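You operate a simulated robot arm through the tools that you are given. There is no shell and no other tool. Be economical: measure what you need, move in short steps, check, and stop when the job is done.

You are at the controls of a simulated two-armed robot. One attempt, no reset.

JOB
Take the clip box from the top of the parts bench and put it in the green bin there. Then open the blue drawer, put the bolt on the top of the parts bench away in the inside of the blue drawer, then shut the drawer. Then count the check cells on the top of the parts bench, then put as many of the seals from the top of the parts bench on the front of the sample bench. Then stack the pouch marked "dairy meal" from the top of the parts bench on top of the pouch that says "fish pellet". Then take the teal tub labelled "27" from the top of the pouch bench and put it on top of the brown box there. Then take the silver nut from the top of the pouch bench and leave it on the top of the parts bench. Keep to this order. Set down upright: seal, teal tub.

The check looks at the end state, three seconds after you hand in, the way a careful person would. Anything else that was tipped, shoved, dropped, spilled or broken makes it a failure. Lids that push on must go on centred and level and be pressed home; caps that screw on are set level and turned clockwise until they are tight.

ROBOT AND FRAMES
Two 7-joint arms with three-finger grippers on one trunk, on a base that drives. Base frame: it is fixed to the floor where the robot stands at the start and does not move with it; the origin is under the middle of the robot, x ahead of it, y to its left, z up; the surface under the hand at the start is at about z = 80. Units: cm, rad, N and s.
The left shoulder is at the start at [7, 14.6, 113.7], the right one opposite. With the tool pointing down near the work surface each hand reaches from about 28 to 68 cm from the robot's upright axis, wherever it stands, measured 20 degrees to its own side. Places, roughly: blue drawer [-410, -180, 70]; bolt (3x2x5 cm) [110, 0, 80]; brown box [300, -25, 75]; check cell [75, -25, 75]; clip box [50, -25, 75]; front of the sample bench (196x17 cm) [-128, 310, 88]; green bin (24x17x9 cm) [90, 0, 80]; inside of the blue drawer [-410, -190, 70]; nut [325, 0, 75]; pouch [150, 0, 75]; seal [75, 25, 75]; teal tub [250, 0, 75]; top of the parts bench [120, 10, 80]. Payload 2.2 kg a hand.
The TCP of each hand is the grasp point between the finger pads, 2.8 cm short of the fingertips. In the tool frame z runs along the fingers and y along their closing line. The gripper opens to 10.2 cm. The gripper's body begins 7.1 cm behind the TCP.
Orientation is that of the tool frame in the base frame, as a unit quaternion [x, y, z, w]. With the fingers straight down and closing along the base's y, the tool's x points along the base's -x, its y along +y and its z along -z.

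CONTROLS
- The arms move only by the tool servo_tool. It takes "left_increments", "right_increments" or both (then of equal length, played together; a hand with none holds still); each is a list that holds one entry, the list of rows, each a list of 6 numbers: the shift along the tool's x, y, z in m, then the turn, a rotation vector about the tool's x, y, z in rad. In form: [[[dx, dy, dz, ax, ay, az], ...]]. A call has 1 to 8 rows; each row is the pose to reach, as a shift and turn from the pose commanded when the call began, along the tool's axes at that moment. "left_gripper" and "right_gripper" are, for a hand that has rows, the opening, from 0 (shut) to 1 (fully open), set as the call begins (left out, the last holds). Each row takes 0.2 s and may step no farther than 5 cm and 0.15 rad from the row before; otherwise, or with a gripper value out of range, the whole call is refused. Where a pose cannot be reached the arm comes as near as it can. A force on the tool above 40 N (or 10 N above the force at the start of the call, whichever is more), or a blocked arm, ends the call early, and 0.2 s more pass. The fingers move at their own pace and stop on an object; they squeeze with about 40 N. The grip force told is the motor's: it shows also when the fingers shut on nothing. Time passes only in rows, and 0.2 s behind the last, so rows that repeat a pose let the fingers close. The reply holds the time, the measured pose of the TCP, the force on the tool along the base axes, the opening and the grip force, in the units named above and with some noise, with the torque about the TCP (base axes, N m) and any sound that the robot's microphone picked up.
- Cameras (640 x 400 px; columns grow to the right, rows downward): "scene" is now at [13.4, 0.13, 135.42]; the picture's right is [0.02, -1.00, 0.00], its down [-0.68, -0.02, -0.73] and it looks along [0.73, 0.02, -0.68] (base axes); focal length 250 px, centre (320, 200). "left" rides on the left gripper at [7.2, 3.8, -8.6] in its tool frame; the picture's right is [-0.46, 0.89, 0.00], its down [-0.60, -0.32, -0.73] and it looks along [-0.65, -0.34, 0.68] (tool axes); focal length 256 px, centre (320, 200). "right" rides on the right gripper at [6.9, 4.4, -8.6] in its tool frame; the picture's right is [-0.53, 0.85, 0.00], its down [-0.58, -0.36, -0.73] and it looks along [-0.62, -0.39, 0.68] (tool axes); focal length 256 px, centre (320, 200). There is no depth. A picture from a camera that has moved, and an enlarged one, comes with that camera's place and axes in the base frame and with its lens.
- grab_frame(camera): a new picture of that camera. No time passes.
- lift_body(by): slides the trunk up (or, below 0, down) by that many cm; the arms and the scene camera ride with it, the base frame stays. It gives what a move gives, with no picture.
- roll_base(legs): drives the robot by 1 to 6 legs, each [ahead, left, turn to the left] in cm, cm and rad, along the robot's own axes; the way and the turn of a leg run together, so that a leg with both is an arc; at most 150 cm and 3.142 rad a leg. The arms and the cameras ride along, it lands a little off, and it stops where it bumps. It gives what a move gives.
- head_to(pan, tilt): turns the head with the scene camera to pan (to the left, within 1.501 rad either way) and tilt (down, from -0.506 to 1.204), counted from straight ahead of the robot. It gives what a move gives.
- zoom(camera, box): a new picture of the part [left, top, right, bottom] of that camera's present view, enlarged. No time passes.
- finish_job(): hands the job in; it is judged then, once.

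Work in short steps. Places have to be worked out from the pictures, the camera data and where the tool is seen: move nearer, look again, correct. Check each grasp and each placing, and mend what went wrong. You have 483 turns and 226 pictures in all, those below and enlarged ones among them. Open the grippers and draw the arms clear of the work before you hand the job in, unless the task says otherwise.

The tools are called after "Call:" by a JSON object that holds its "fn" and its "kwargs". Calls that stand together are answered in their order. servo_tool: Moves the arms, as the interface text tells. Its arguments: {"type":"object","properties":{"left_increments":{"type":"array","items":{"type":"array","items":{"type":"array","items":{"type":"number"}}}},"left_gripper":{"type":"number"},"right_increments":{"type":"array","items":{"type":"array","items":{"type":"array","items":{"type":"number"}}}},"right_gripper":{"type":"number"}},"required":[]} The other tools are called the same way: lift_body (by) slides the trunk up or down; roll_base (legs) drives the base; head_to (pan, tilt) turns the head that bears the scene camera; grab_frame (camera) takes a picture; zoom (camera, box) takes an enlarged picture of a part of a camera's view; finish_job () hands the job in.

At the start:

```text
t: 0.0
left_position: [50.09, 23.15, 114.5]
left_tool_rot: [0.0, 1.0, 0.001, 0.0]
left_contact_force: [0.1, -0.1, 0.6]
left_ft_torque: [-0.01, 0.01, 0.0]
left_grip_width: 10.18
left_grasp_force: 0.1
right_position: [50.22, -27.46, 116.61]
right_tool_rot: [0.0, 1.0, 0.0, 0.0]
right_contact_force: [0.4, 0.0, 0.3]
right_ft_torque: [0.04, 0.0, 0.01]
right_grip_width: 10.21
right_grasp_force: 0.1
trunk travel left (down, up): [-67.5, 26.5]
robot x, y, heading: [0.1, -0.7, 0.001]
head pan, tilt: [0.024, 0.752]
```

scene: 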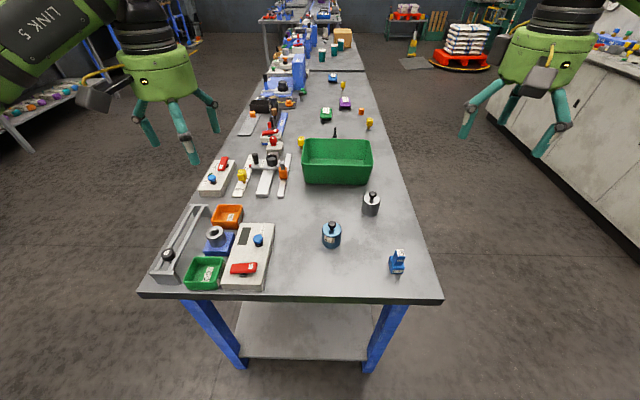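
right: 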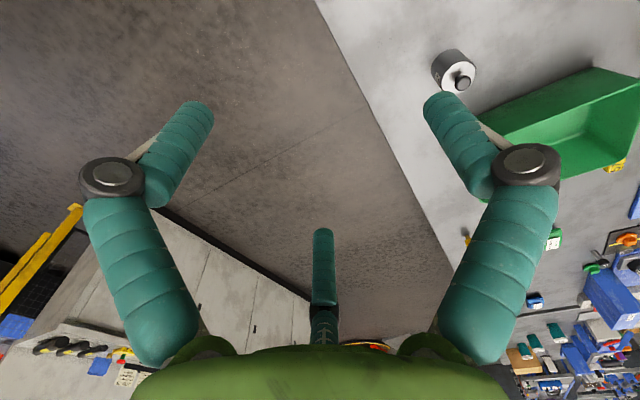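
left: 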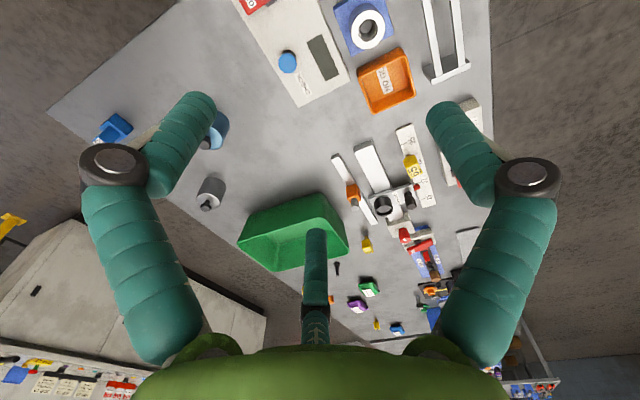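

I see the parts bench with a green bin, and small objects near it. I zoom to identify the objects.

Call:
{"fn": "zoom", "kwargs": {"camera": "scene", "box": [220, 60, 420, 185]}}

Call:
{"fn": "zoom", "kwargs": {"camera": "scene", "box": [140, 170, 460, 310]}}

```text
3.20 times, centred on (320, 122) of scene
camera zoom: at [13.4, 0.13, 135.42], right [0.02, -1.0, 0.0], down [-0.68, -0.02, -0.73], along [0.73, 0.02, -0.68], focal length 798 px, centre (320, 448)
```

zoom: 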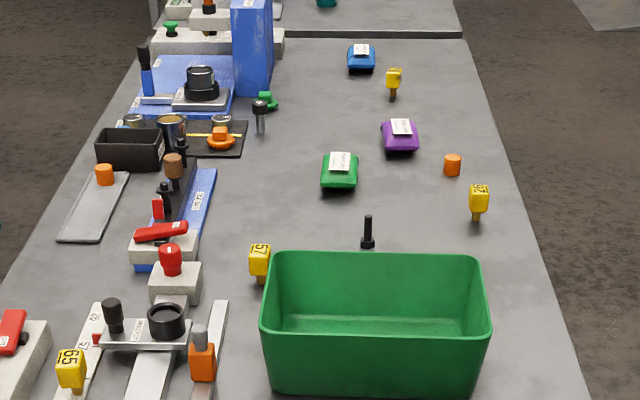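

```text
2.00 times, centred on (300, 240) of scene
camera zoom: at [13.4, 0.13, 135.42], right [0.02, -1.0, 0.0], down [-0.68, -0.02, -0.73], along [0.73, 0.02, -0.68], focal length 499 px, centre (360, 120)
```

zoom: 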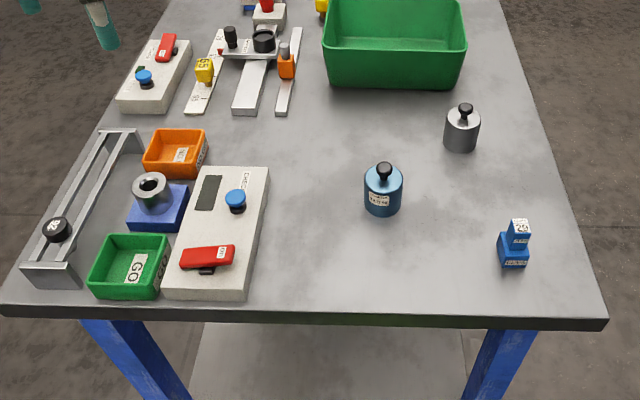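

Objects are small; zoom on the front objects for labels.

Call:
{"fn": "zoom", "kwargs": {"camera": "scene", "box": [310, 180, 420, 280]}}

Call:
{"fn": "zoom", "kwargs": {"camera": "scene", "box": [290, 65, 390, 130]}}

Call:
{"fn": "zoom", "kwargs": {"camera": "scene", "box": [190, 90, 310, 200]}}

```text
4.00 times, centred on (365, 230) of scene
camera zoom: at [13.4, 0.13, 135.42], right [0.02, -1.0, 0.0], down [-0.68, -0.02, -0.73], along [0.73, 0.02, -0.68], focal length 998 px, centre (140, 80)
```

zoom: 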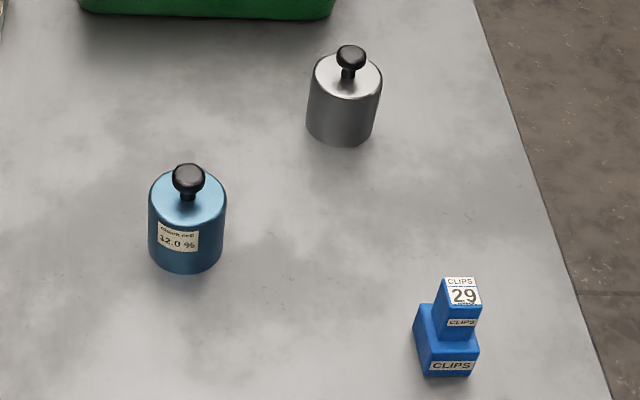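

```text
6.15 times, centred on (340, 98) of scene
camera zoom: at [13.4, 0.13, 135.42], right [0.02, -1.0, 0.0], down [-0.68, -0.02, -0.73], along [0.73, 0.02, -0.68], focal length 1535 px, centre (197, 831)
```

zoom: 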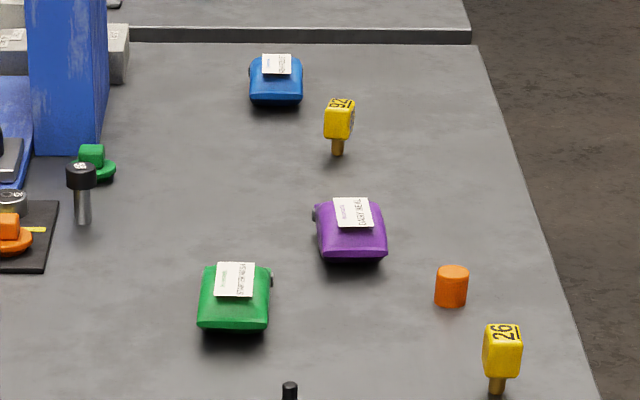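

```text
3.64 times, centred on (250, 145) of scene
camera zoom: at [13.4, 0.13, 135.42], right [0.02, -1.0, 0.0], down [-0.68, -0.02, -0.73], along [0.73, 0.02, -0.68], focal length 907 px, centre (574, 400)
```

zoom: 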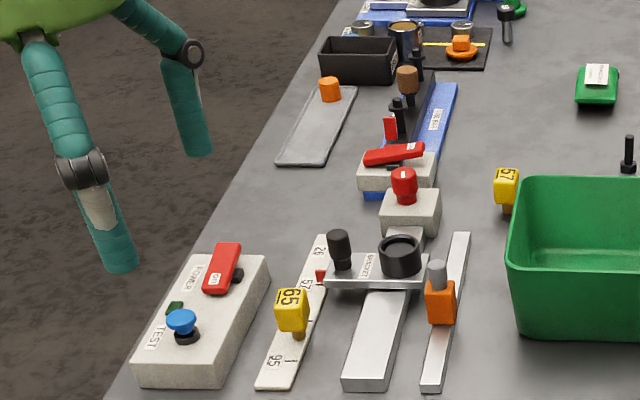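

Check-cell is the weight-like item; seals appear to be the yellow numbered ones. Looking around to learn the room.

Call:
{"fn": "head_to", "kwargs": {"pan": 1.5, "tilt": 0.3}}

Call:
{"fn": "grab_frame", "kwargs": {"camera": "scene"}}

Call:
{"fn": "head_to", "kwargs": {"pan": -1.5, "tilt": 0.3}}

Call:
{"fn": "grab_frame", "kwargs": {"camera": "scene"}}

Call:
{"fn": "head_to", "kwargs": {"pan": 0.0, "tilt": 0.6}}

```text
t: 1.6
left_position: [50.09, 23.15, 114.43]
left_tool_rot: [-0.001, 1.0, -0.001, 0.0]
left_contact_force: [-0.1, -0.2, -0.7]
left_ft_torque: [0.01, 0.01, 0.04]
left_grip_width: 10.21
left_grasp_force: 0.0
right_position: [50.16, -27.6, 116.73]
right_tool_rot: [0.0, 1.0, 0.0, -0.001]
right_contact_force: [0.8, -0.5, -0.7]
right_ft_torque: [-0.01, 0.01, 0.0]
right_grip_width: 10.23
right_grasp_force: 0.0
trunk travel left (down, up): [-67.5, 26.5]
robot x, y, heading: [0.08, -0.17, 0.002]
head pan, tilt: [1.499, 0.3]
```

```text
217 pictures are left
camera scene: at [5.8, 9.24, 139.46], right [1.0, -0.07, 0.0], down [-0.02, -0.3, -0.96], along [0.07, 0.95, -0.3], focal length 250 px, centre (320, 200)
```

scene: 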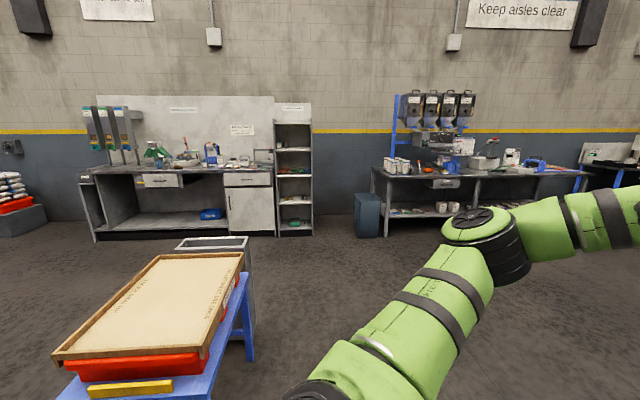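

```text
t: 4.2
left_position: [50.1, 23.18, 114.53]
left_tool_rot: [0.0, 1.0, 0.0, 0.0]
left_contact_force: [0.3, 0.2, 0.2]
left_ft_torque: [0.03, -0.04, 0.02]
left_grip_width: 10.23
left_grasp_force: 0.0
right_position: [50.16, -27.71, 116.69]
right_tool_rot: [0.0, 1.0, 0.0, 0.0]
right_contact_force: [-0.2, 0.3, 0.9]
right_ft_torque: [-0.01, 0.01, -0.03]
right_grip_width: 10.19
right_grasp_force: 0.1
trunk travel left (down, up): [-67.5, 26.5]
robot x, y, heading: [-0.07, 0.3, -0.001]
head pan, tilt: [-1.499, 0.3]
```

```text
216 pictures are left
camera scene: at [5.79, -9.38, 139.47], right [-1.0, -0.07, 0.0], down [-0.02, 0.29, -0.96], along [0.07, -0.95, -0.3], focal length 250 px, centre (320, 200)
```

scene: 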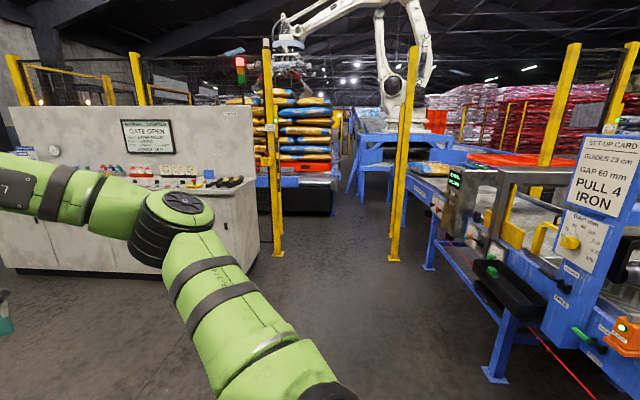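

```text
t: 5.8
left_position: [50.06, 23.18, 114.51]
left_tool_rot: [0.0, 1.0, 0.0, -0.001]
left_contact_force: [-0.9, 0.1, -0.2]
left_ft_torque: [0.03, 0.02, 0.01]
left_grip_width: 10.2
left_grasp_force: 0.1
right_position: [50.19, -27.64, 116.72]
right_tool_rot: [-0.001, 1.0, 0.0, 0.0]
right_contact_force: [0.0, -0.9, 0.6]
right_ft_torque: [-0.03, 0.03, 0.01]
right_grip_width: 10.21
right_grasp_force: 0.1
trunk travel left (down, up): [-67.5, 26.5]
robot x, y, heading: [0.18, -0.21, -0.003]
head pan, tilt: [0.0, 0.6]
```

Move the right hand over the clip box (~[48.5,-18]) to z≈102 and look.

Call:
{"fn": "servo_tool", "kwargs": {"right_increments": [[[0.005, 0.025, 0.04, 0, 0, 0], [0.01, 0.05, 0.08, 0, 0, 0], [0.015, 0.08, 0.11, 0, 0, 0], [0.017, 0.096, 0.14, 0, 0, 0], [0.017, 0.096, 0.14, 0, 0, 0]]], "right_gripper": 1}}

Call:
{"fn": "grab_frame", "kwargs": {"camera": "right"}}

Call:
{"fn": "grab_frame", "kwargs": {"camera": "scene"}}

```text
t: 7.0
left_position: [50.11, 23.08, 114.55]
left_tool_rot: [0.001, 1.0, 0.0, 0.0]
left_contact_force: [-1.0, 0.8, 0.1]
left_ft_torque: [0.01, 0.02, 0.0]
left_grip_width: 10.22
left_grasp_force: 0.1
right_position: [48.53, -18.0, 102.77]
right_tool_rot: [0.0, 1.0, 0.0, 0.001]
right_contact_force: [0.0, 0.2, 0.0]
right_ft_torque: [-0.02, -0.04, 0.01]
right_grip_width: 10.19
right_grasp_force: 0.1
trunk travel left (down, up): [-67.5, 26.5]
robot x, y, heading: [0.2, 0.06, 0.002]
head pan, tilt: [0.0, 0.6]
```

```text
215 pictures are left
camera right: at [41.45, -13.57, 111.44], right [0.53, 0.85, 0.0], down [0.58, -0.37, 0.73], along [0.62, -0.39, -0.68], focal length 256 px, centre (320, 200)
```

right: 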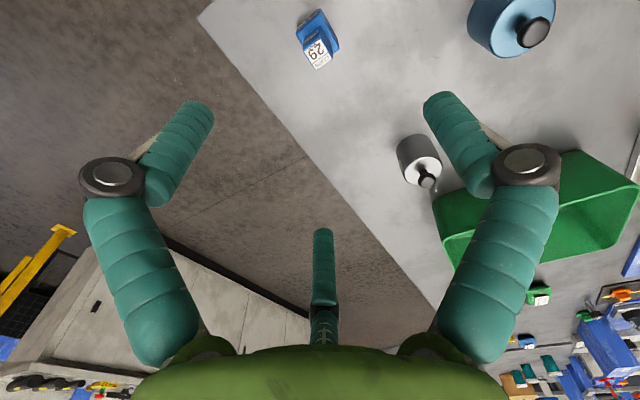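

```text
214 pictures are left
camera scene: at [13.91, -0.1, 136.72], right [0.0, -1.0, 0.0], down [-0.56, 0.0, -0.83], along [0.83, 0.0, -0.56], focal length 250 px, centre (320, 200)
```

scene: 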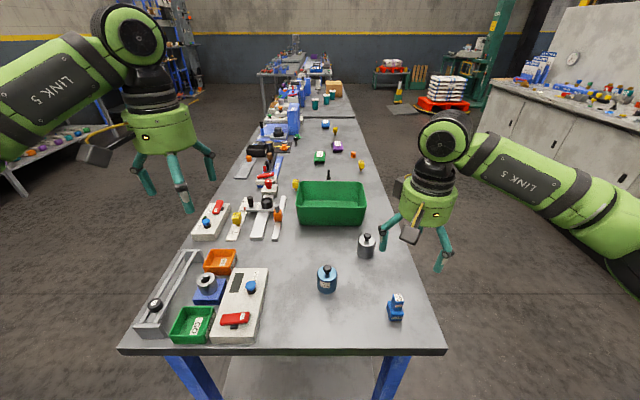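

Zoom on the clip box from the hand camera to determine its orientation.

Call:
{"fn": "zoom", "kwargs": {"camera": "right", "box": [270, 0, 370, 80]}}

Call:
{"fn": "zoom", "kwargs": {"camera": "scene", "box": [360, 220, 440, 340]}}

```text
5.00 times, centred on (320, 40) of right
camera zoom: at [41.45, -13.57, 111.44], right [0.53, 0.85, 0.0], down [0.58, -0.37, 0.73], along [0.62, -0.39, -0.68], focal length 1280 px, centre (320, 1000)
```

zoom: 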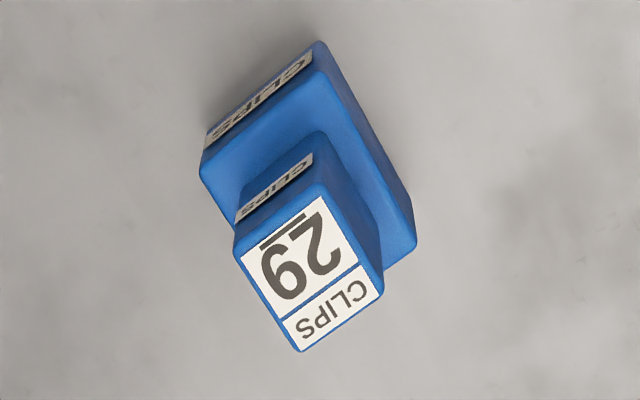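

```text
3.33 times, centred on (400, 280) of scene
camera zoom: at [13.91, -0.1, 136.72], right [0.0, -1.0, 0.0], down [-0.56, 0.0, -0.83], along [0.83, 0.0, -0.56], focal length 832 px, centre (53, -67)
```

zoom: 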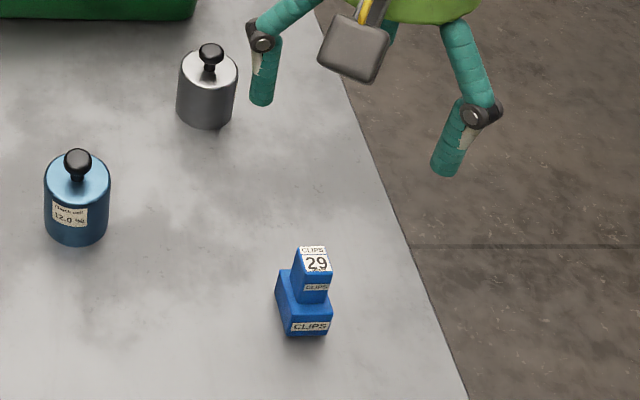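

Clip box base centre ≈ [47.9,-17.8], 3.7x3.0 cm, height ~6. Descend with the open fingers and stop at z≈83.6, then close.

Call:
{"fn": "servo_tool", "kwargs": {"right_increments": [[[0.006, 0.002, 0.04, 0, 0, 0], [0.006, 0.002, 0.08, 0, 0, 0], [0.006, 0.002, 0.12, 0, 0, 0], [0.006, 0.002, 0.15, 0, 0, 0], [0.006, 0.002, 0.175, 0, 0, 0], [0.006, 0.002, 0.191, 0, 0, 0], [0.006, 0.002, 0.191, 0, 0, 0]]], "right_gripper": 1}}

Call:
{"fn": "grab_frame", "kwargs": {"camera": "right"}}

```text
t: 8.6
left_position: [50.09, 23.2, 114.5]
left_tool_rot: [-0.001, 1.0, 0.0, 0.0]
left_contact_force: [0.8, 0.3, -0.4]
left_ft_torque: [0.02, -0.02, 0.05]
left_grip_width: 10.19
left_grasp_force: 0.0
right_position: [47.8, -17.86, 83.67]
right_tool_rot: [0.001, 1.0, -0.001, 0.0]
right_contact_force: [0.0, 0.2, -0.1]
right_ft_torque: [0.0, -0.03, 0.03]
right_grip_width: 10.2
right_grasp_force: 0.1
trunk travel left (down, up): [-67.5, 26.5]
robot x, y, heading: [0.21, 0.14, 0.0]
head pan, tilt: [0.0, 0.6]
```

```text
211 pictures are left
camera right: at [40.97, -13.48, 92.29], right [0.53, 0.84, 0.0], down [0.58, -0.36, 0.73], along [0.62, -0.39, -0.68], focal length 256 px, centre (320, 200)
```

right: 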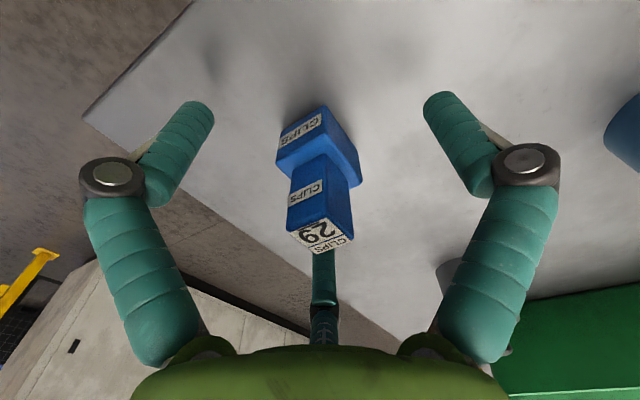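

The clip box is centred between the fingers. Close.

Call:
{"fn": "servo_tool", "kwargs": {"right_increments": [[[0, 0, 0, 0, 0, 0], [0, 0, 0, 0, 0, 0], [0, 0, 0, 0, 0, 0]]], "right_gripper": 0}}

Call:
{"fn": "servo_tool", "kwargs": {"right_increments": [[[0, 0, -0.04, 0, 0, 0], [0, 0, -0.08, 0, 0, 0], [0, 0, -0.12, 0, 0, 0], [0, 0, -0.16, 0, 0, 0]]], "right_gripper": 0}}

Call:
{"fn": "grab_frame", "kwargs": {"camera": "scene"}}

Call:
{"fn": "grab_frame", "kwargs": {"camera": "right"}}

```text
t: 9.4
left_position: [50.05, 23.23, 114.52]
left_tool_rot: [-0.001, 1.0, 0.0, 0.0]
left_contact_force: [-0.6, -0.5, 0.1]
left_ft_torque: [0.04, 0.01, 0.04]
left_grip_width: 10.2
left_grasp_force: 0.0
right_position: [47.97, -17.79, 83.68]
right_tool_rot: [0.0, 1.0, 0.0, 0.001]
right_contact_force: [1.1, -1.0, 5.4]
right_ft_torque: [0.05, -0.08, -0.03]
right_grip_width: 4.17
right_grasp_force: 40.2
trunk travel left (down, up): [-67.5, 26.5]
robot x, y, heading: [-0.04, -0.06, 0.004]
head pan, tilt: [0.0, 0.6]
```

```text
t: 10.4
left_position: [49.95, 23.23, 114.58]
left_tool_rot: [-0.001, 1.0, 0.0, 0.0]
left_contact_force: [0.0, 0.7, 0.3]
left_ft_torque: [0.02, 0.01, 0.02]
left_grip_width: 10.2
left_grasp_force: 0.1
right_position: [47.74, -17.94, 99.71]
right_tool_rot: [0.0, 1.0, -0.001, 0.0]
right_contact_force: [-1.2, 0.7, -0.6]
right_ft_torque: [-0.03, -0.02, 0.0]
right_grip_width: 4.18
right_grasp_force: 39.7
trunk travel left (down, up): [-67.5, 26.5]
robot x, y, heading: [-0.2, -0.04, 0.0]
head pan, tilt: [0.0, 0.6]
```

```text
210 pictures are left
camera scene: at [13.91, -0.01, 136.72], right [0.0, -1.0, 0.0], down [-0.56, 0.0, -0.83], along [0.83, 0.0, -0.56], focal length 250 px, centre (320, 200)
```

scene: 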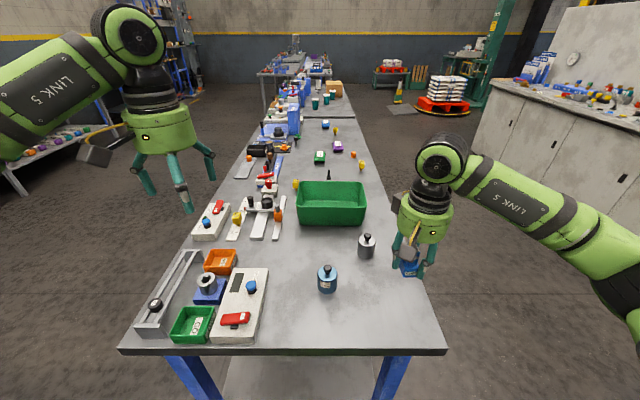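

```text
209 pictures are left
camera right: at [40.87, -13.55, 108.39], right [0.53, 0.85, 0.0], down [0.58, -0.36, 0.73], along [0.62, -0.39, -0.68], focal length 256 px, centre (320, 200)
```

right: 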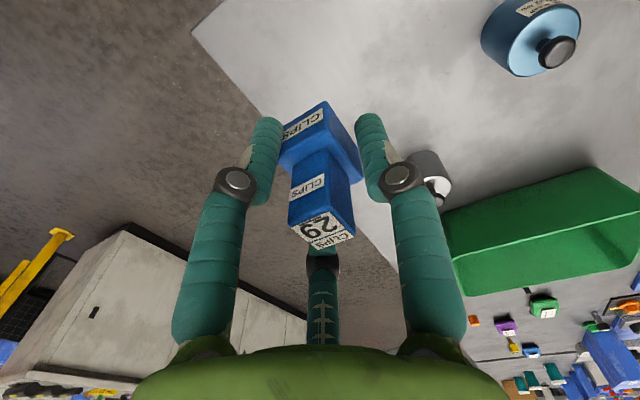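

Clip box held. Drive around to the right side of the bench to face the bin (~[89,-4]): strafe right, forward, turn left.

Call:
{"fn": "roll_base", "kwargs": {"legs": [[0, -68, 0], [86, 0, 0], [0, 0, 1.571]]}}

Call:
{"fn": "head_to", "kwargs": {"pan": 0, "tilt": 0.75}}

Call:
{"fn": "grab_frame", "kwargs": {"camera": "scene"}}

```text
t: 22.2
left_position: [64.44, -18.31, 114.43]
left_tool_rot: [0.709, -0.705, 0.001, 0.0]
left_contact_force: [-0.1, 0.1, -0.1]
left_ft_torque: [-0.01, 0.03, 0.03]
left_grip_width: 10.19
left_grasp_force: 0.0
right_position: [105.58, -20.28, 99.75]
right_tool_rot: [0.709, -0.705, 0.0, 0.0]
right_contact_force: [-0.6, -0.5, -0.9]
right_ft_torque: [-0.01, 0.02, 0.03]
right_grip_width: 4.15
right_grasp_force: 40.2
trunk travel left (down, up): [-67.5, 26.5]
robot x, y, heading: [88.04, -68.22, 1.578]
head pan, tilt: [0.0, 0.6]
```

```text
t: 22.9
left_position: [64.43, -18.31, 114.43]
left_tool_rot: [0.709, -0.705, 0.0, -0.001]
left_contact_force: [0.2, 0.1, 0.0]
left_ft_torque: [-0.04, 0.0, 0.01]
left_grip_width: 10.21
left_grasp_force: 0.0
right_position: [105.6, -20.19, 99.6]
right_tool_rot: [0.709, -0.705, 0.0, 0.0]
right_contact_force: [-0.2, -0.4, -1.1]
right_ft_torque: [0.01, 0.04, 0.02]
right_grip_width: 4.18
right_grasp_force: 39.9
trunk travel left (down, up): [-67.5, 26.5]
robot x, y, heading: [88.13, -68.22, 1.578]
head pan, tilt: [0.0, 0.75]
```

```text
208 pictures are left
camera scene: at [87.97, -55.0, 135.43], right [1.0, 0.01, 0.0], down [0.0, -0.68, -0.73], along [0.0, 0.73, -0.68], focal length 250 px, centre (320, 200)
```

scene: 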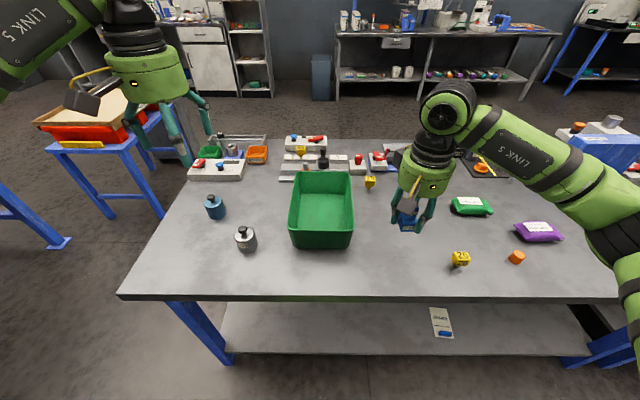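

Bin centre ≈ [88.3,-4.5]. Move clip box above it.

Call:
{"fn": "servo_tool", "kwargs": {"right_increments": [[[-0.03, 0.035, 0, 0, 0, 0], [-0.06, 0.07, 0, 0, 0, 0], [-0.09, 0.105, 0, 0, 0, 0], [-0.12, 0.14, 0, 0, 0, 0], [-0.157, 0.173, 0, 0, 0, 0], [-0.157, 0.173, 0.0, 0, 0, 0]]], "right_gripper": 0}}

Call:
{"fn": "grab_frame", "kwargs": {"camera": "scene"}}

Call:
{"fn": "grab_frame", "kwargs": {"camera": "right"}}

```text
t: 24.3
left_position: [64.8, -18.22, 114.55]
left_tool_rot: [0.71, -0.704, -0.001, 0.0]
left_contact_force: [0.1, -0.2, -0.3]
left_ft_torque: [0.01, 0.05, 0.03]
left_grip_width: 10.19
left_grasp_force: 0.2
right_position: [89.62, -6.65, 99.35]
right_tool_rot: [0.709, -0.705, -0.001, 0.0]
right_contact_force: [-0.1, 0.3, -1.0]
right_ft_torque: [-0.03, 0.06, -0.03]
right_grip_width: 4.17
right_grasp_force: 39.8
right hand out of reach, approached as far as the arm can: row 5, 6
trunk travel left (down, up): [-67.5, 26.5]
robot x, y, heading: [87.99, -68.2, 1.578]
head pan, tilt: [0.0, 0.75]
```

```text
207 pictures are left
camera scene: at [88.24, -54.97, 135.43], right [1.0, 0.01, 0.0], down [0.0, -0.68, -0.73], along [-0.01, 0.73, -0.68], focal length 250 px, centre (320, 200)
```

scene: 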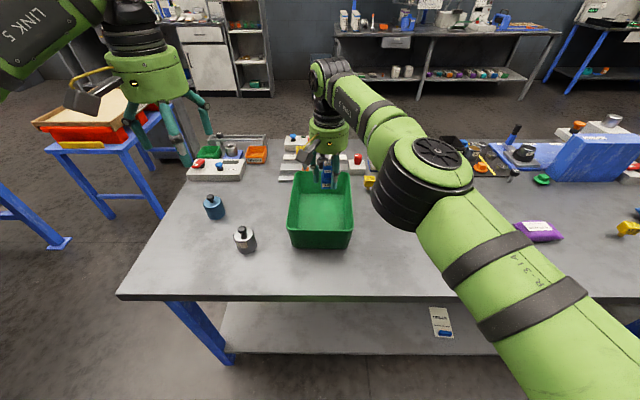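

```text
206 pictures are left
camera right: at [85.34, -13.62, 108.0], right [-0.85, 0.53, 0.0], down [0.36, 0.58, 0.73], along [0.39, 0.62, -0.68], focal length 256 px, centre (320, 200)
```

right: 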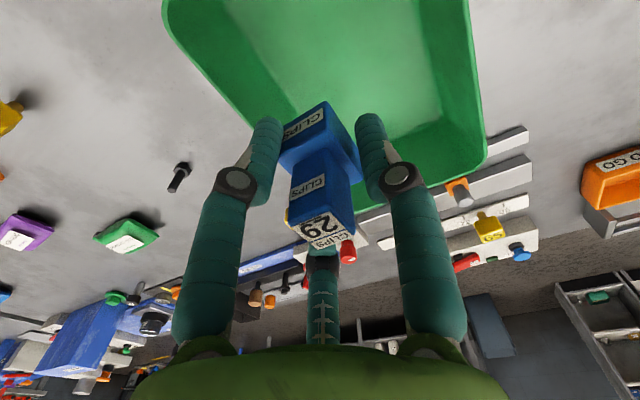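

Pull slightly back and lower the box onto the bin floor.

Call:
{"fn": "servo_tool", "kwargs": {"right_increments": [[[0.02, 0.006, 0.03, 0, 0, 0], [0.02, 0.006, 0.06, 0, 0, 0], [0.02, 0.006, 0.09, 0, 0, 0], [0.02, 0.006, 0.12, 0, 0, 0], [0.02, 0.006, 0.135, 0, 0, 0], [0.02, 0.006, 0.146, 0, 0, 0], [0.02, 0.006, 0.146, 0, 0, 0]]], "right_gripper": 0}}

Call:
{"fn": "grab_frame", "kwargs": {"camera": "scene"}}

```text
t: 25.9
left_position: [64.64, -18.24, 114.58]
left_tool_rot: [0.71, -0.704, -0.001, 0.002]
left_contact_force: [0.3, 0.7, 0.1]
left_ft_torque: [-0.03, 0.0, 0.01]
left_grip_width: 10.21
left_grasp_force: 0.2
right_position: [88.86, -8.77, 84.46]
right_tool_rot: [0.709, -0.705, 0.0, 0.0]
right_contact_force: [0.1, 0.7, -1.2]
right_ft_torque: [-0.02, 0.02, 0.0]
right_grip_width: 4.17
right_grasp_force: 40.1
right hand out of reach, approached as far as the arm can: row 1, 2, 3
trunk travel left (down, up): [-67.5, 26.5]
robot x, y, heading: [87.82, -68.14, 1.573]
head pan, tilt: [0.0, 0.75]
```

```text
205 pictures are left
camera scene: at [88.23, -54.86, 135.41], right [1.0, 0.01, 0.0], down [0.0, -0.68, -0.73], along [-0.01, 0.73, -0.68], focal length 250 px, centre (320, 200)
```

scene: 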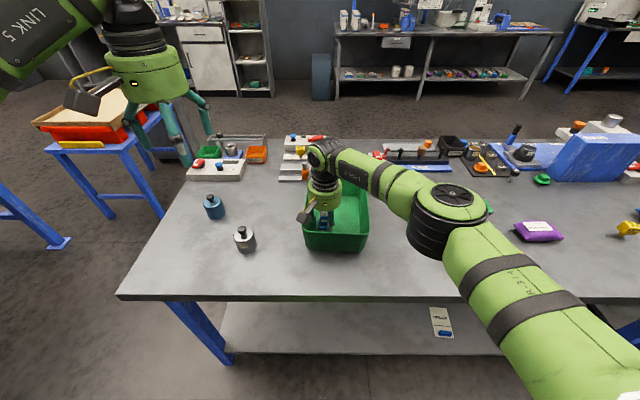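

The bin looks to have shifted about 4 cm. Zoom to see why.

Call:
{"fn": "zoom", "kwargs": {"camera": "scene", "box": [270, 130, 410, 270]}}

Call:
{"fn": "grab_frame", "kwargs": {"camera": "right"}}

```text
2.86 times, centred on (340, 200) of scene
camera zoom: at [88.23, -54.86, 135.41], right [1.0, 0.01, 0.0], down [0.0, -0.68, -0.73], along [-0.01, 0.73, -0.68], focal length 713 px, centre (263, 200)
```

zoom: 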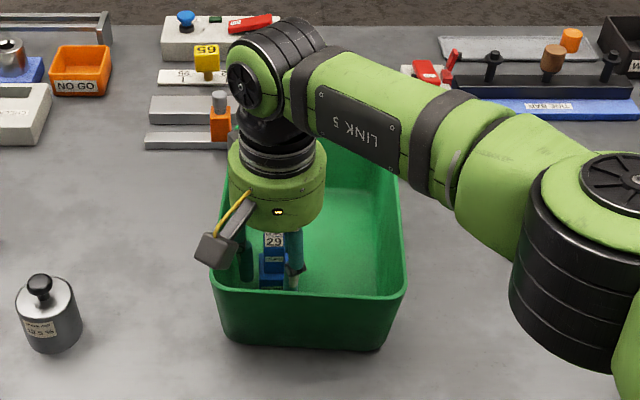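

```text
203 pictures are left
camera right: at [84.63, -15.66, 93.25], right [-0.85, 0.53, 0.0], down [0.36, 0.58, 0.73], along [0.39, 0.62, -0.68], focal length 256 px, centre (320, 200)
```

right: 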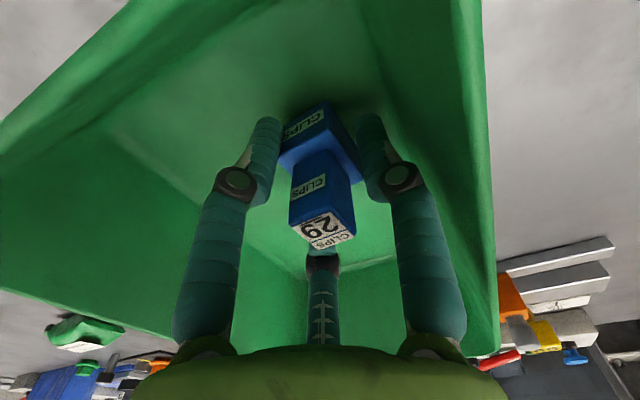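

Release with a small opening, then rise straight up.

Call:
{"fn": "servo_tool", "kwargs": {"right_increments": [[[0, 0, 0, 0, 0, 0], [0, 0, 0, 0, 0, 0]]], "right_gripper": 0.56}}

Call:
{"fn": "servo_tool", "kwargs": {"right_increments": [[[0, 0, -0.03, 0, 0, 0], [0, 0, -0.06, 0, 0, 0], [0, 0, -0.1, 0, 0, 0], [0, 0, -0.14, 0, 0, 0], [0, 0, -0.17, 0, 0, 0]]], "right_gripper": 0.56}}

Call:
{"fn": "grab_frame", "kwargs": {"camera": "scene"}}

```text
t: 26.5
left_position: [64.46, -18.34, 114.51]
left_tool_rot: [0.709, -0.705, 0.001, 0.0]
left_contact_force: [-0.7, 0.9, 0.0]
left_ft_torque: [0.0, 0.02, 0.0]
left_grip_width: 10.22
left_grasp_force: 0.1
right_position: [88.67, -8.74, 84.59]
right_tool_rot: [0.709, -0.705, -0.001, 0.0]
right_contact_force: [-0.4, -0.2, 0.2]
right_ft_torque: [-0.01, 0.03, 0.03]
right_grip_width: 5.69
right_grasp_force: 0.0
trunk travel left (down, up): [-67.5, 26.5]
robot x, y, heading: [87.71, -68.4, 1.578]
head pan, tilt: [0.0, 0.75]
```

```text
t: 27.7
left_position: [64.5, -18.38, 114.49]
left_tool_rot: [0.71, -0.705, 0.001, 0.0]
left_contact_force: [0.5, 0.0, -0.1]
left_ft_torque: [0.02, -0.01, -0.02]
left_grip_width: 10.18
left_grasp_force: 0.0
right_position: [88.79, -8.78, 101.67]
right_tool_rot: [0.709, -0.705, -0.002, 0.0]
right_contact_force: [0.4, 0.4, 0.3]
right_ft_torque: [0.03, 0.0, -0.02]
right_grip_width: 5.73
right_grasp_force: 0.0
trunk travel left (down, up): [-67.5, 26.5]
robot x, y, heading: [87.72, -68.41, 1.583]
head pan, tilt: [0.0, 0.75]
```

```text
202 pictures are left
camera scene: at [87.94, -55.07, 135.43], right [1.0, 0.01, 0.0], down [0.0, -0.68, -0.73], along [0.0, 0.73, -0.68], focal length 250 px, centre (320, 200)
```

scene: 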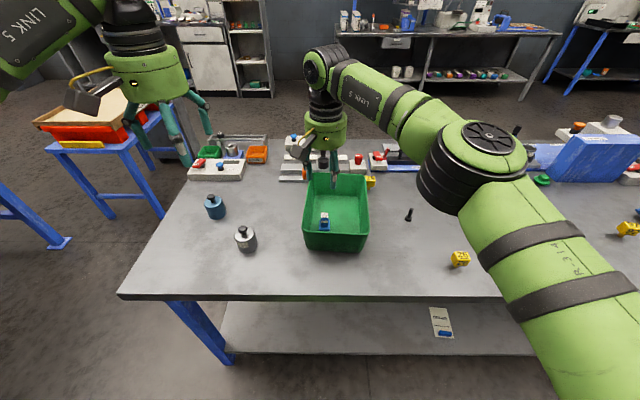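

Clip box stands in the bin. Retract the right hand clear to look.

Call:
{"fn": "servo_tool", "kwargs": {"right_increments": [[[0.04, -0.03, -0.02, 0, 0, 0], [0.08, -0.06, -0.04, 0, 0, 0], [0.12, -0.09, -0.06, 0, 0, 0], [0.15, -0.12, -0.08, 0, 0, 0], [0.15, -0.16, -0.1, 0, 0, 0], [0.15, -0.2, -0.12, 0, 0, 0]]], "right_gripper": 1}}

Call:
{"fn": "grab_frame", "kwargs": {"camera": "scene"}}

Call:
{"fn": "zoom", "kwargs": {"camera": "scene", "box": [190, 120, 400, 260]}}

```text
refused: row 1 steps farther than a row can; nothing moved
```

```text
201 pictures are left
camera scene: at [87.94, -55.07, 135.43], right [1.0, 0.01, 0.0], down [0.0, -0.68, -0.73], along [0.0, 0.73, -0.68], focal length 250 px, centre (320, 200)
```

scene: 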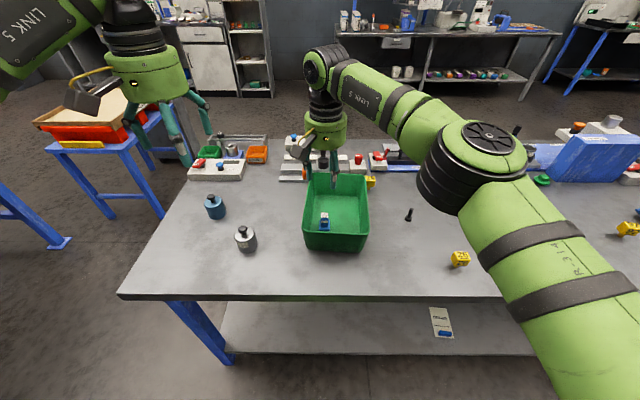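

```text
2.86 times, centred on (295, 190) of scene
camera zoom: at [87.94, -55.07, 135.43], right [1.0, 0.01, 0.0], down [0.0, -0.68, -0.73], along [0.0, 0.73, -0.68], focal length 713 px, centre (391, 229)
```

zoom: 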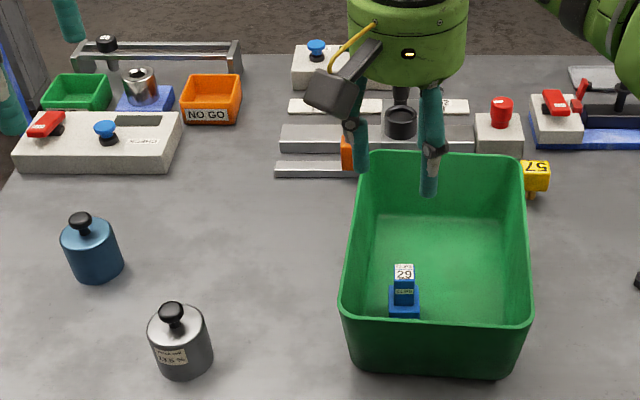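

Retract in smaller steps.

Call:
{"fn": "servo_tool", "kwargs": {"right_increments": [[[0.02, -0.02, -0.02, 0, 0, 0], [0.05, -0.04, -0.04, 0, 0, 0], [0.08, -0.065, -0.06, 0, 0, 0], [0.1, -0.1, -0.08, 0, 0, 0], [0.12, -0.14, -0.09, 0, 0, 0], [0.14, -0.18, -0.1, 0, 0, 0]]], "right_gripper": 1}}

Call:
{"fn": "zoom", "kwargs": {"camera": "scene", "box": [270, 120, 400, 260]}}

Call:
{"fn": "zoom", "kwargs": {"camera": "scene", "box": [190, 180, 270, 260]}}

```text
t: 29.1
left_position: [64.56, -18.46, 114.61]
left_tool_rot: [0.71, -0.704, -0.002, 0.0]
left_contact_force: [0.4, -0.6, 0.3]
left_ft_torque: [0.06, 0.04, 0.01]
left_grip_width: 10.19
left_grasp_force: 0.1
right_position: [106.86, -23.02, 111.86]
right_tool_rot: [0.71, -0.704, -0.001, 0.0]
right_contact_force: [0.7, 0.4, -0.5]
right_ft_torque: [0.02, 0.04, 0.0]
right_grip_width: 10.2
right_grasp_force: 0.0
trunk travel left (down, up): [-67.5, 26.5]
robot x, y, heading: [88.13, -68.33, 1.578]
head pan, tilt: [0.0, 0.75]
```

```text
2.86 times, centred on (335, 190) of scene
camera zoom: at [88.19, -55.19, 135.45], right [1.0, 0.01, 0.0], down [0.0, -0.68, -0.73], along [-0.01, 0.73, -0.68], focal length 713 px, centre (277, 229)
```

zoom: 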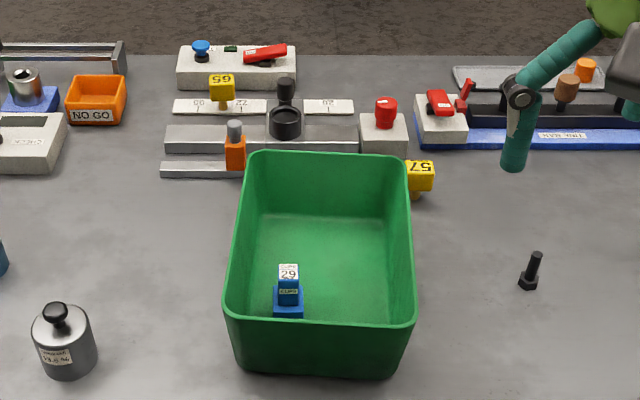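

```text
5.00 times, centred on (230, 220) of scene
camera zoom: at [88.19, -55.19, 135.45], right [1.0, 0.01, 0.0], down [0.0, -0.68, -0.73], along [-0.01, 0.73, -0.68], focal length 1248 px, centre (770, 100)
```

zoom: 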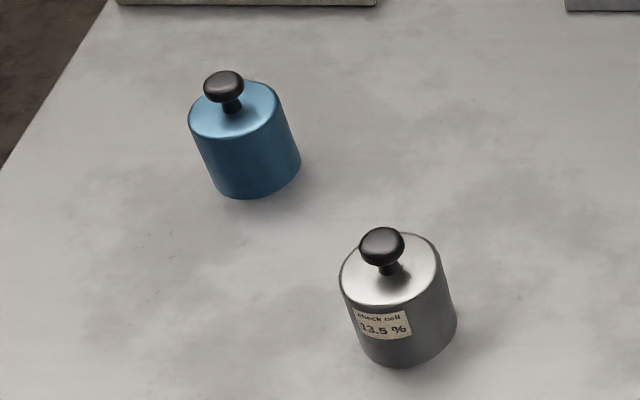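

Both weights read "check cell". The bin was nudged ~4 cm in +x; I'll move closer so it's in comfortable reach and put it back.

Call:
{"fn": "roll_base", "kwargs": {"legs": [[8, 0, 0]]}}

Call:
{"fn": "grab_frame", "kwargs": {"camera": "scene"}}

```text
t: 30.2
left_position: [64.4, -10.4, 114.58]
left_tool_rot: [0.709, -0.705, -0.001, -0.001]
left_contact_force: [0.1, -0.7, 0.6]
left_ft_torque: [-0.01, 0.0, 0.0]
left_grip_width: 10.2
left_grasp_force: 0.1
right_position: [106.54, -14.85, 111.9]
right_tool_rot: [0.709, -0.705, -0.001, -0.001]
right_contact_force: [-0.6, -0.1, 0.9]
right_ft_torque: [0.03, 0.02, 0.0]
right_grip_width: 10.21
right_grasp_force: 0.0
trunk travel left (down, up): [-67.5, 26.5]
robot x, y, heading: [88.05, -60.26, 1.572]
head pan, tilt: [0.0, 0.75]
```

```text
197 pictures are left
camera scene: at [87.94, -47.11, 135.46], right [1.0, 0.01, 0.0], down [0.0, -0.68, -0.73], along [-0.01, 0.73, -0.68], focal length 250 px, centre (320, 200)
```

scene: 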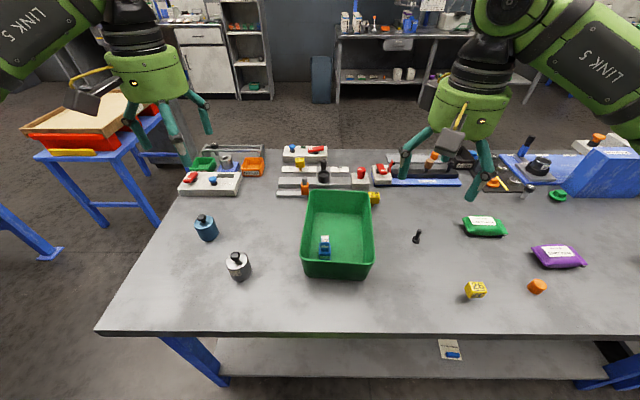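

Plan: closed fingers down beside the bin's right wall at [106,-5] and push it gently back in −x. First move into place above.

Call:
{"fn": "servo_tool", "kwargs": {"right_increments": [[[-0.04, 0, 0.0, 0, 0, 0], [-0.08, 0, 0.0, 0, 0, 0], [-0.1, 0, 0.04, 0, 0, 0], [-0.1, 0, 0.09, 0, 0, 0], [-0.1, 0, 0.14, 0, 0, 0], [-0.1, 0, 0.19, 0, 0, 0], [-0.1, 0, 0.24, 0, 0, 0]]], "right_gripper": 0}}

Call:
{"fn": "grab_frame", "kwargs": {"camera": "scene"}}

```text
t: 31.8
left_position: [64.33, -10.18, 114.55]
left_tool_rot: [0.71, -0.705, -0.001, 0.0]
left_contact_force: [-0.2, 0.7, 0.3]
left_ft_torque: [-0.01, 0.01, -0.02]
left_grip_width: 10.17
left_grasp_force: 0.0
right_position: [106.47, -4.89, 87.61]
right_tool_rot: [0.709, -0.705, 0.0, 0.0]
right_contact_force: [-0.5, 0.3, -0.3]
right_ft_torque: [0.01, 0.02, 0.04]
right_grip_width: 0.2
right_grasp_force: 31.6
trunk travel left (down, up): [-67.5, 26.5]
robot x, y, heading: [87.94, -60.56, 1.573]
head pan, tilt: [0.0, 0.75]
```

```text
196 pictures are left
camera scene: at [87.97, -46.86, 135.43], right [1.0, 0.01, 0.0], down [0.0, -0.68, -0.73], along [-0.01, 0.73, -0.68], focal length 250 px, centre (320, 200)
```

scene: 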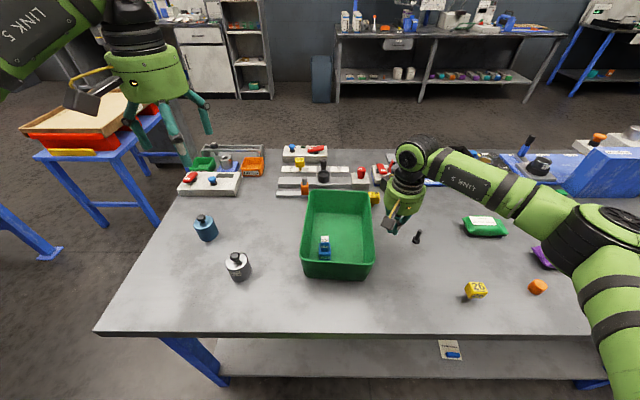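

Push −x by 6.5 cm, then look.

Call:
{"fn": "servo_tool", "kwargs": {"right_increments": [[[0, 0.02, 0.01, 0, 0, 0], [0, 0.035, 0.01, 0, 0, 0], [0, 0.045, 0.01, 0, 0, 0], [0, 0.055, 0.01, 0, 0, 0], [0, 0.065, 0.01, 0, 0, 0]]], "right_gripper": 0}}

Call:
{"fn": "zoom", "kwargs": {"camera": "scene", "box": [260, 140, 460, 300]}}

```text
t: 33.0
left_position: [64.34, -10.2, 114.53]
left_tool_rot: [0.71, -0.704, 0.0, 0.0]
left_contact_force: [-0.1, 0.8, 0.1]
left_ft_torque: [-0.01, -0.03, -0.01]
left_grip_width: 10.22
left_grasp_force: 0.2
right_position: [100.0, -4.64, 86.85]
right_tool_rot: [0.71, -0.705, -0.001, 0.0]
right_contact_force: [0.2, 0.0, -0.3]
right_ft_torque: [0.01, 0.0, 0.0]
right_grip_width: 0.22
right_grasp_force: 31.3
trunk travel left (down, up): [-67.5, 26.5]
robot x, y, heading: [88.34, -60.57, 1.574]
head pan, tilt: [0.0, 0.75]
```

```text
2.50 times, centred on (360, 220) of scene
camera zoom: at [87.87, -46.92, 135.43], right [1.0, 0.01, 0.0], down [0.01, -0.68, -0.73], along [-0.01, 0.73, -0.68], focal length 624 px, centre (220, 150)
```

zoom: 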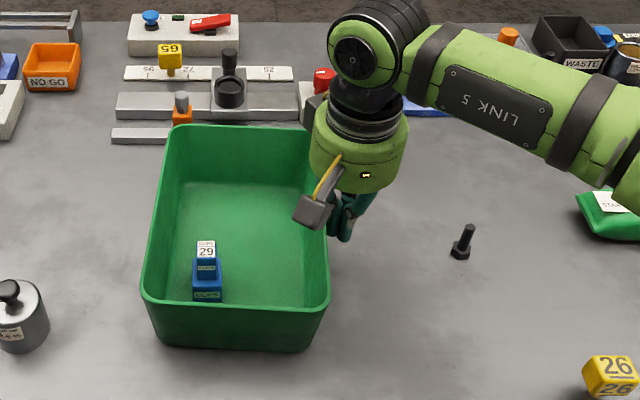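

About 1 cm more to go; push to x≈99 then back off and look.

Call:
{"fn": "servo_tool", "kwargs": {"right_increments": [[[0, 0.005, 0, 0, 0, 0], [0, 0.01, 0, 0, 0, 0], [0, 0.01, 0, 0, 0, 0], [0, -0.01, 0, 0, 0, 0], [0, -0.04, 0, 0, 0, 0], [0.0, -0.06, -0.04, 0, 0, 0], [0.0, -0.06, -0.08, 0, 0, 0], [0.0, -0.06, -0.12, 0, 0, 0]]], "right_gripper": 0}}

Call:
{"fn": "grab_frame", "kwargs": {"camera": "scene"}}

```text
t: 34.8
left_position: [64.32, -10.28, 114.5]
left_tool_rot: [0.71, -0.705, -0.001, -0.001]
left_contact_force: [0.3, -0.6, 1.1]
left_ft_torque: [0.03, 0.03, -0.02]
left_grip_width: 10.2
left_grasp_force: 0.2
right_position: [106.07, -4.71, 98.96]
right_tool_rot: [0.71, -0.704, 0.0, 0.0]
right_contact_force: [-0.3, 0.1, 0.3]
right_ft_torque: [0.02, -0.07, 0.01]
right_grip_width: 0.19
right_grasp_force: 31.4
trunk travel left (down, up): [-67.5, 26.5]
robot x, y, heading: [87.82, -59.99, 1.581]
head pan, tilt: [0.0, 0.75]
```

```text
194 pictures are left
camera scene: at [87.87, -46.98, 135.43], right [1.0, 0.01, 0.0], down [0.01, -0.68, -0.73], along [-0.01, 0.73, -0.68], focal length 250 px, centre (320, 200)
```

scene: 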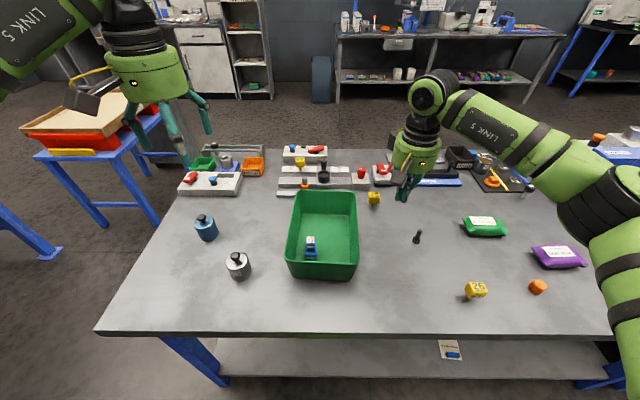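

Bin restored. Next the bolt ≈ [114.7,-3.3]; move above it and look with the hand camera.

Call:
{"fn": "servo_tool", "kwargs": {"right_increments": [[[-0.007, -0.04, 0, 0, 0, 0], [-0.014, -0.086, 0, 0, 0, 0], [-0.014, -0.086, 0.02, 0, 0, 0], [-0.014, -0.086, 0.04, 0, 0, 0], [-0.014, -0.086, 0.04, 0, 0, 0]]], "right_gripper": 0.5}}

Call:
{"fn": "grab_frame", "kwargs": {"camera": "right"}}

Call:
{"fn": "zoom", "kwargs": {"camera": "scene", "box": [370, 140, 470, 260]}}

```text
t: 36.0
left_position: [64.42, -10.37, 114.55]
left_tool_rot: [0.709, -0.705, -0.001, -0.001]
left_contact_force: [0.2, 0.2, 0.0]
left_ft_torque: [0.01, -0.02, 0.04]
left_grip_width: 10.21
left_grasp_force: 0.1
right_position: [114.59, -3.13, 94.94]
right_tool_rot: [0.709, -0.705, 0.0, -0.002]
right_contact_force: [-0.4, -0.5, -0.1]
right_ft_torque: [0.01, 0.02, 0.0]
right_grip_width: 5.12
right_grasp_force: 0.0
trunk travel left (down, up): [-67.5, 26.5]
robot x, y, heading: [87.74, -60.32, 1.576]
head pan, tilt: [0.0, 0.75]
```

```text
193 pictures are left
camera right: at [110.33, -10.07, 103.51], right [-0.85, 0.53, 0.0], down [0.36, 0.58, 0.73], along [0.39, 0.62, -0.68], focal length 256 px, centre (320, 200)
```

right: 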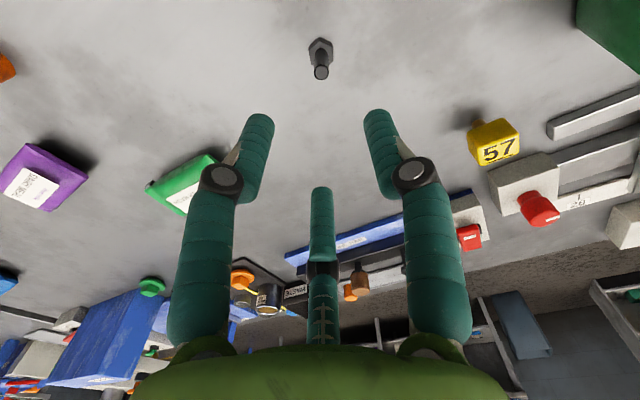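

```text
3.33 times, centred on (420, 200) of scene
camera zoom: at [87.92, -46.95, 135.43], right [1.0, 0.01, 0.0], down [0.01, -0.68, -0.73], along [-0.01, 0.73, -0.68], focal length 832 px, centre (-13, 200)
```

zoom: 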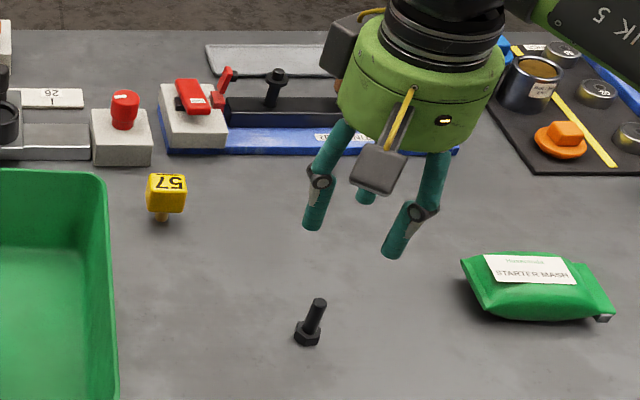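

Bolt at [114.0,-4.2]. Descend to z≈84.6 around the shaft and close.

Call:
{"fn": "servo_tool", "kwargs": {"right_increments": [[[0.011, 0.0055, 0, 0, 0, 0], [0.011, 0.0055, 0.04, 0, 0, 0], [0.011, 0.0055, 0.075, 0, 0, 0], [0.011, 0.0055, 0.1035, 0, 0, 0], [0.011, 0.0055, 0.1035, 0, 0, 0]]], "right_gripper": 0.5}}

Call:
{"fn": "grab_frame", "kwargs": {"camera": "right"}}

```text
t: 37.2
left_position: [64.22, -10.31, 114.54]
left_tool_rot: [0.71, -0.705, -0.001, 0.0]
left_contact_force: [-1.2, 0.3, -0.3]
left_ft_torque: [-0.03, 0.0, 0.03]
left_grip_width: 10.22
left_grasp_force: 0.0
right_position: [114.16, -4.28, 84.38]
right_tool_rot: [0.71, -0.705, -0.001, 0.0]
right_contact_force: [-0.7, 0.2, -1.1]
right_ft_torque: [0.01, -0.02, 0.01]
right_grip_width: 5.11
right_grasp_force: 0.2
trunk travel left (down, up): [-67.5, 26.5]
robot x, y, heading: [88.19, -59.81, 1.582]
head pan, tilt: [0.0, 0.75]
```

```text
191 pictures are left
camera right: at [109.79, -11.25, 93.09], right [-0.85, 0.53, 0.0], down [0.36, 0.58, 0.73], along [0.39, 0.62, -0.68], focal length 256 px, centre (320, 200)
```

right: 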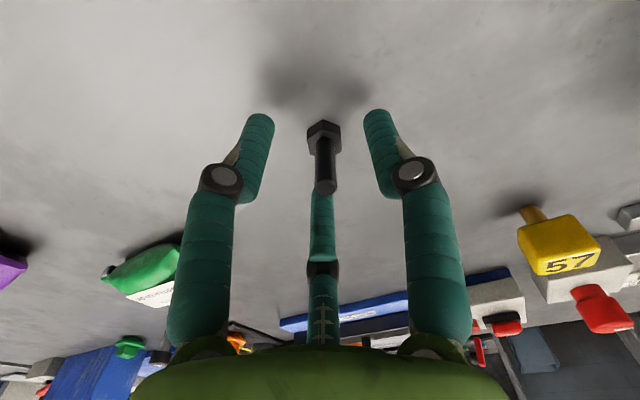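

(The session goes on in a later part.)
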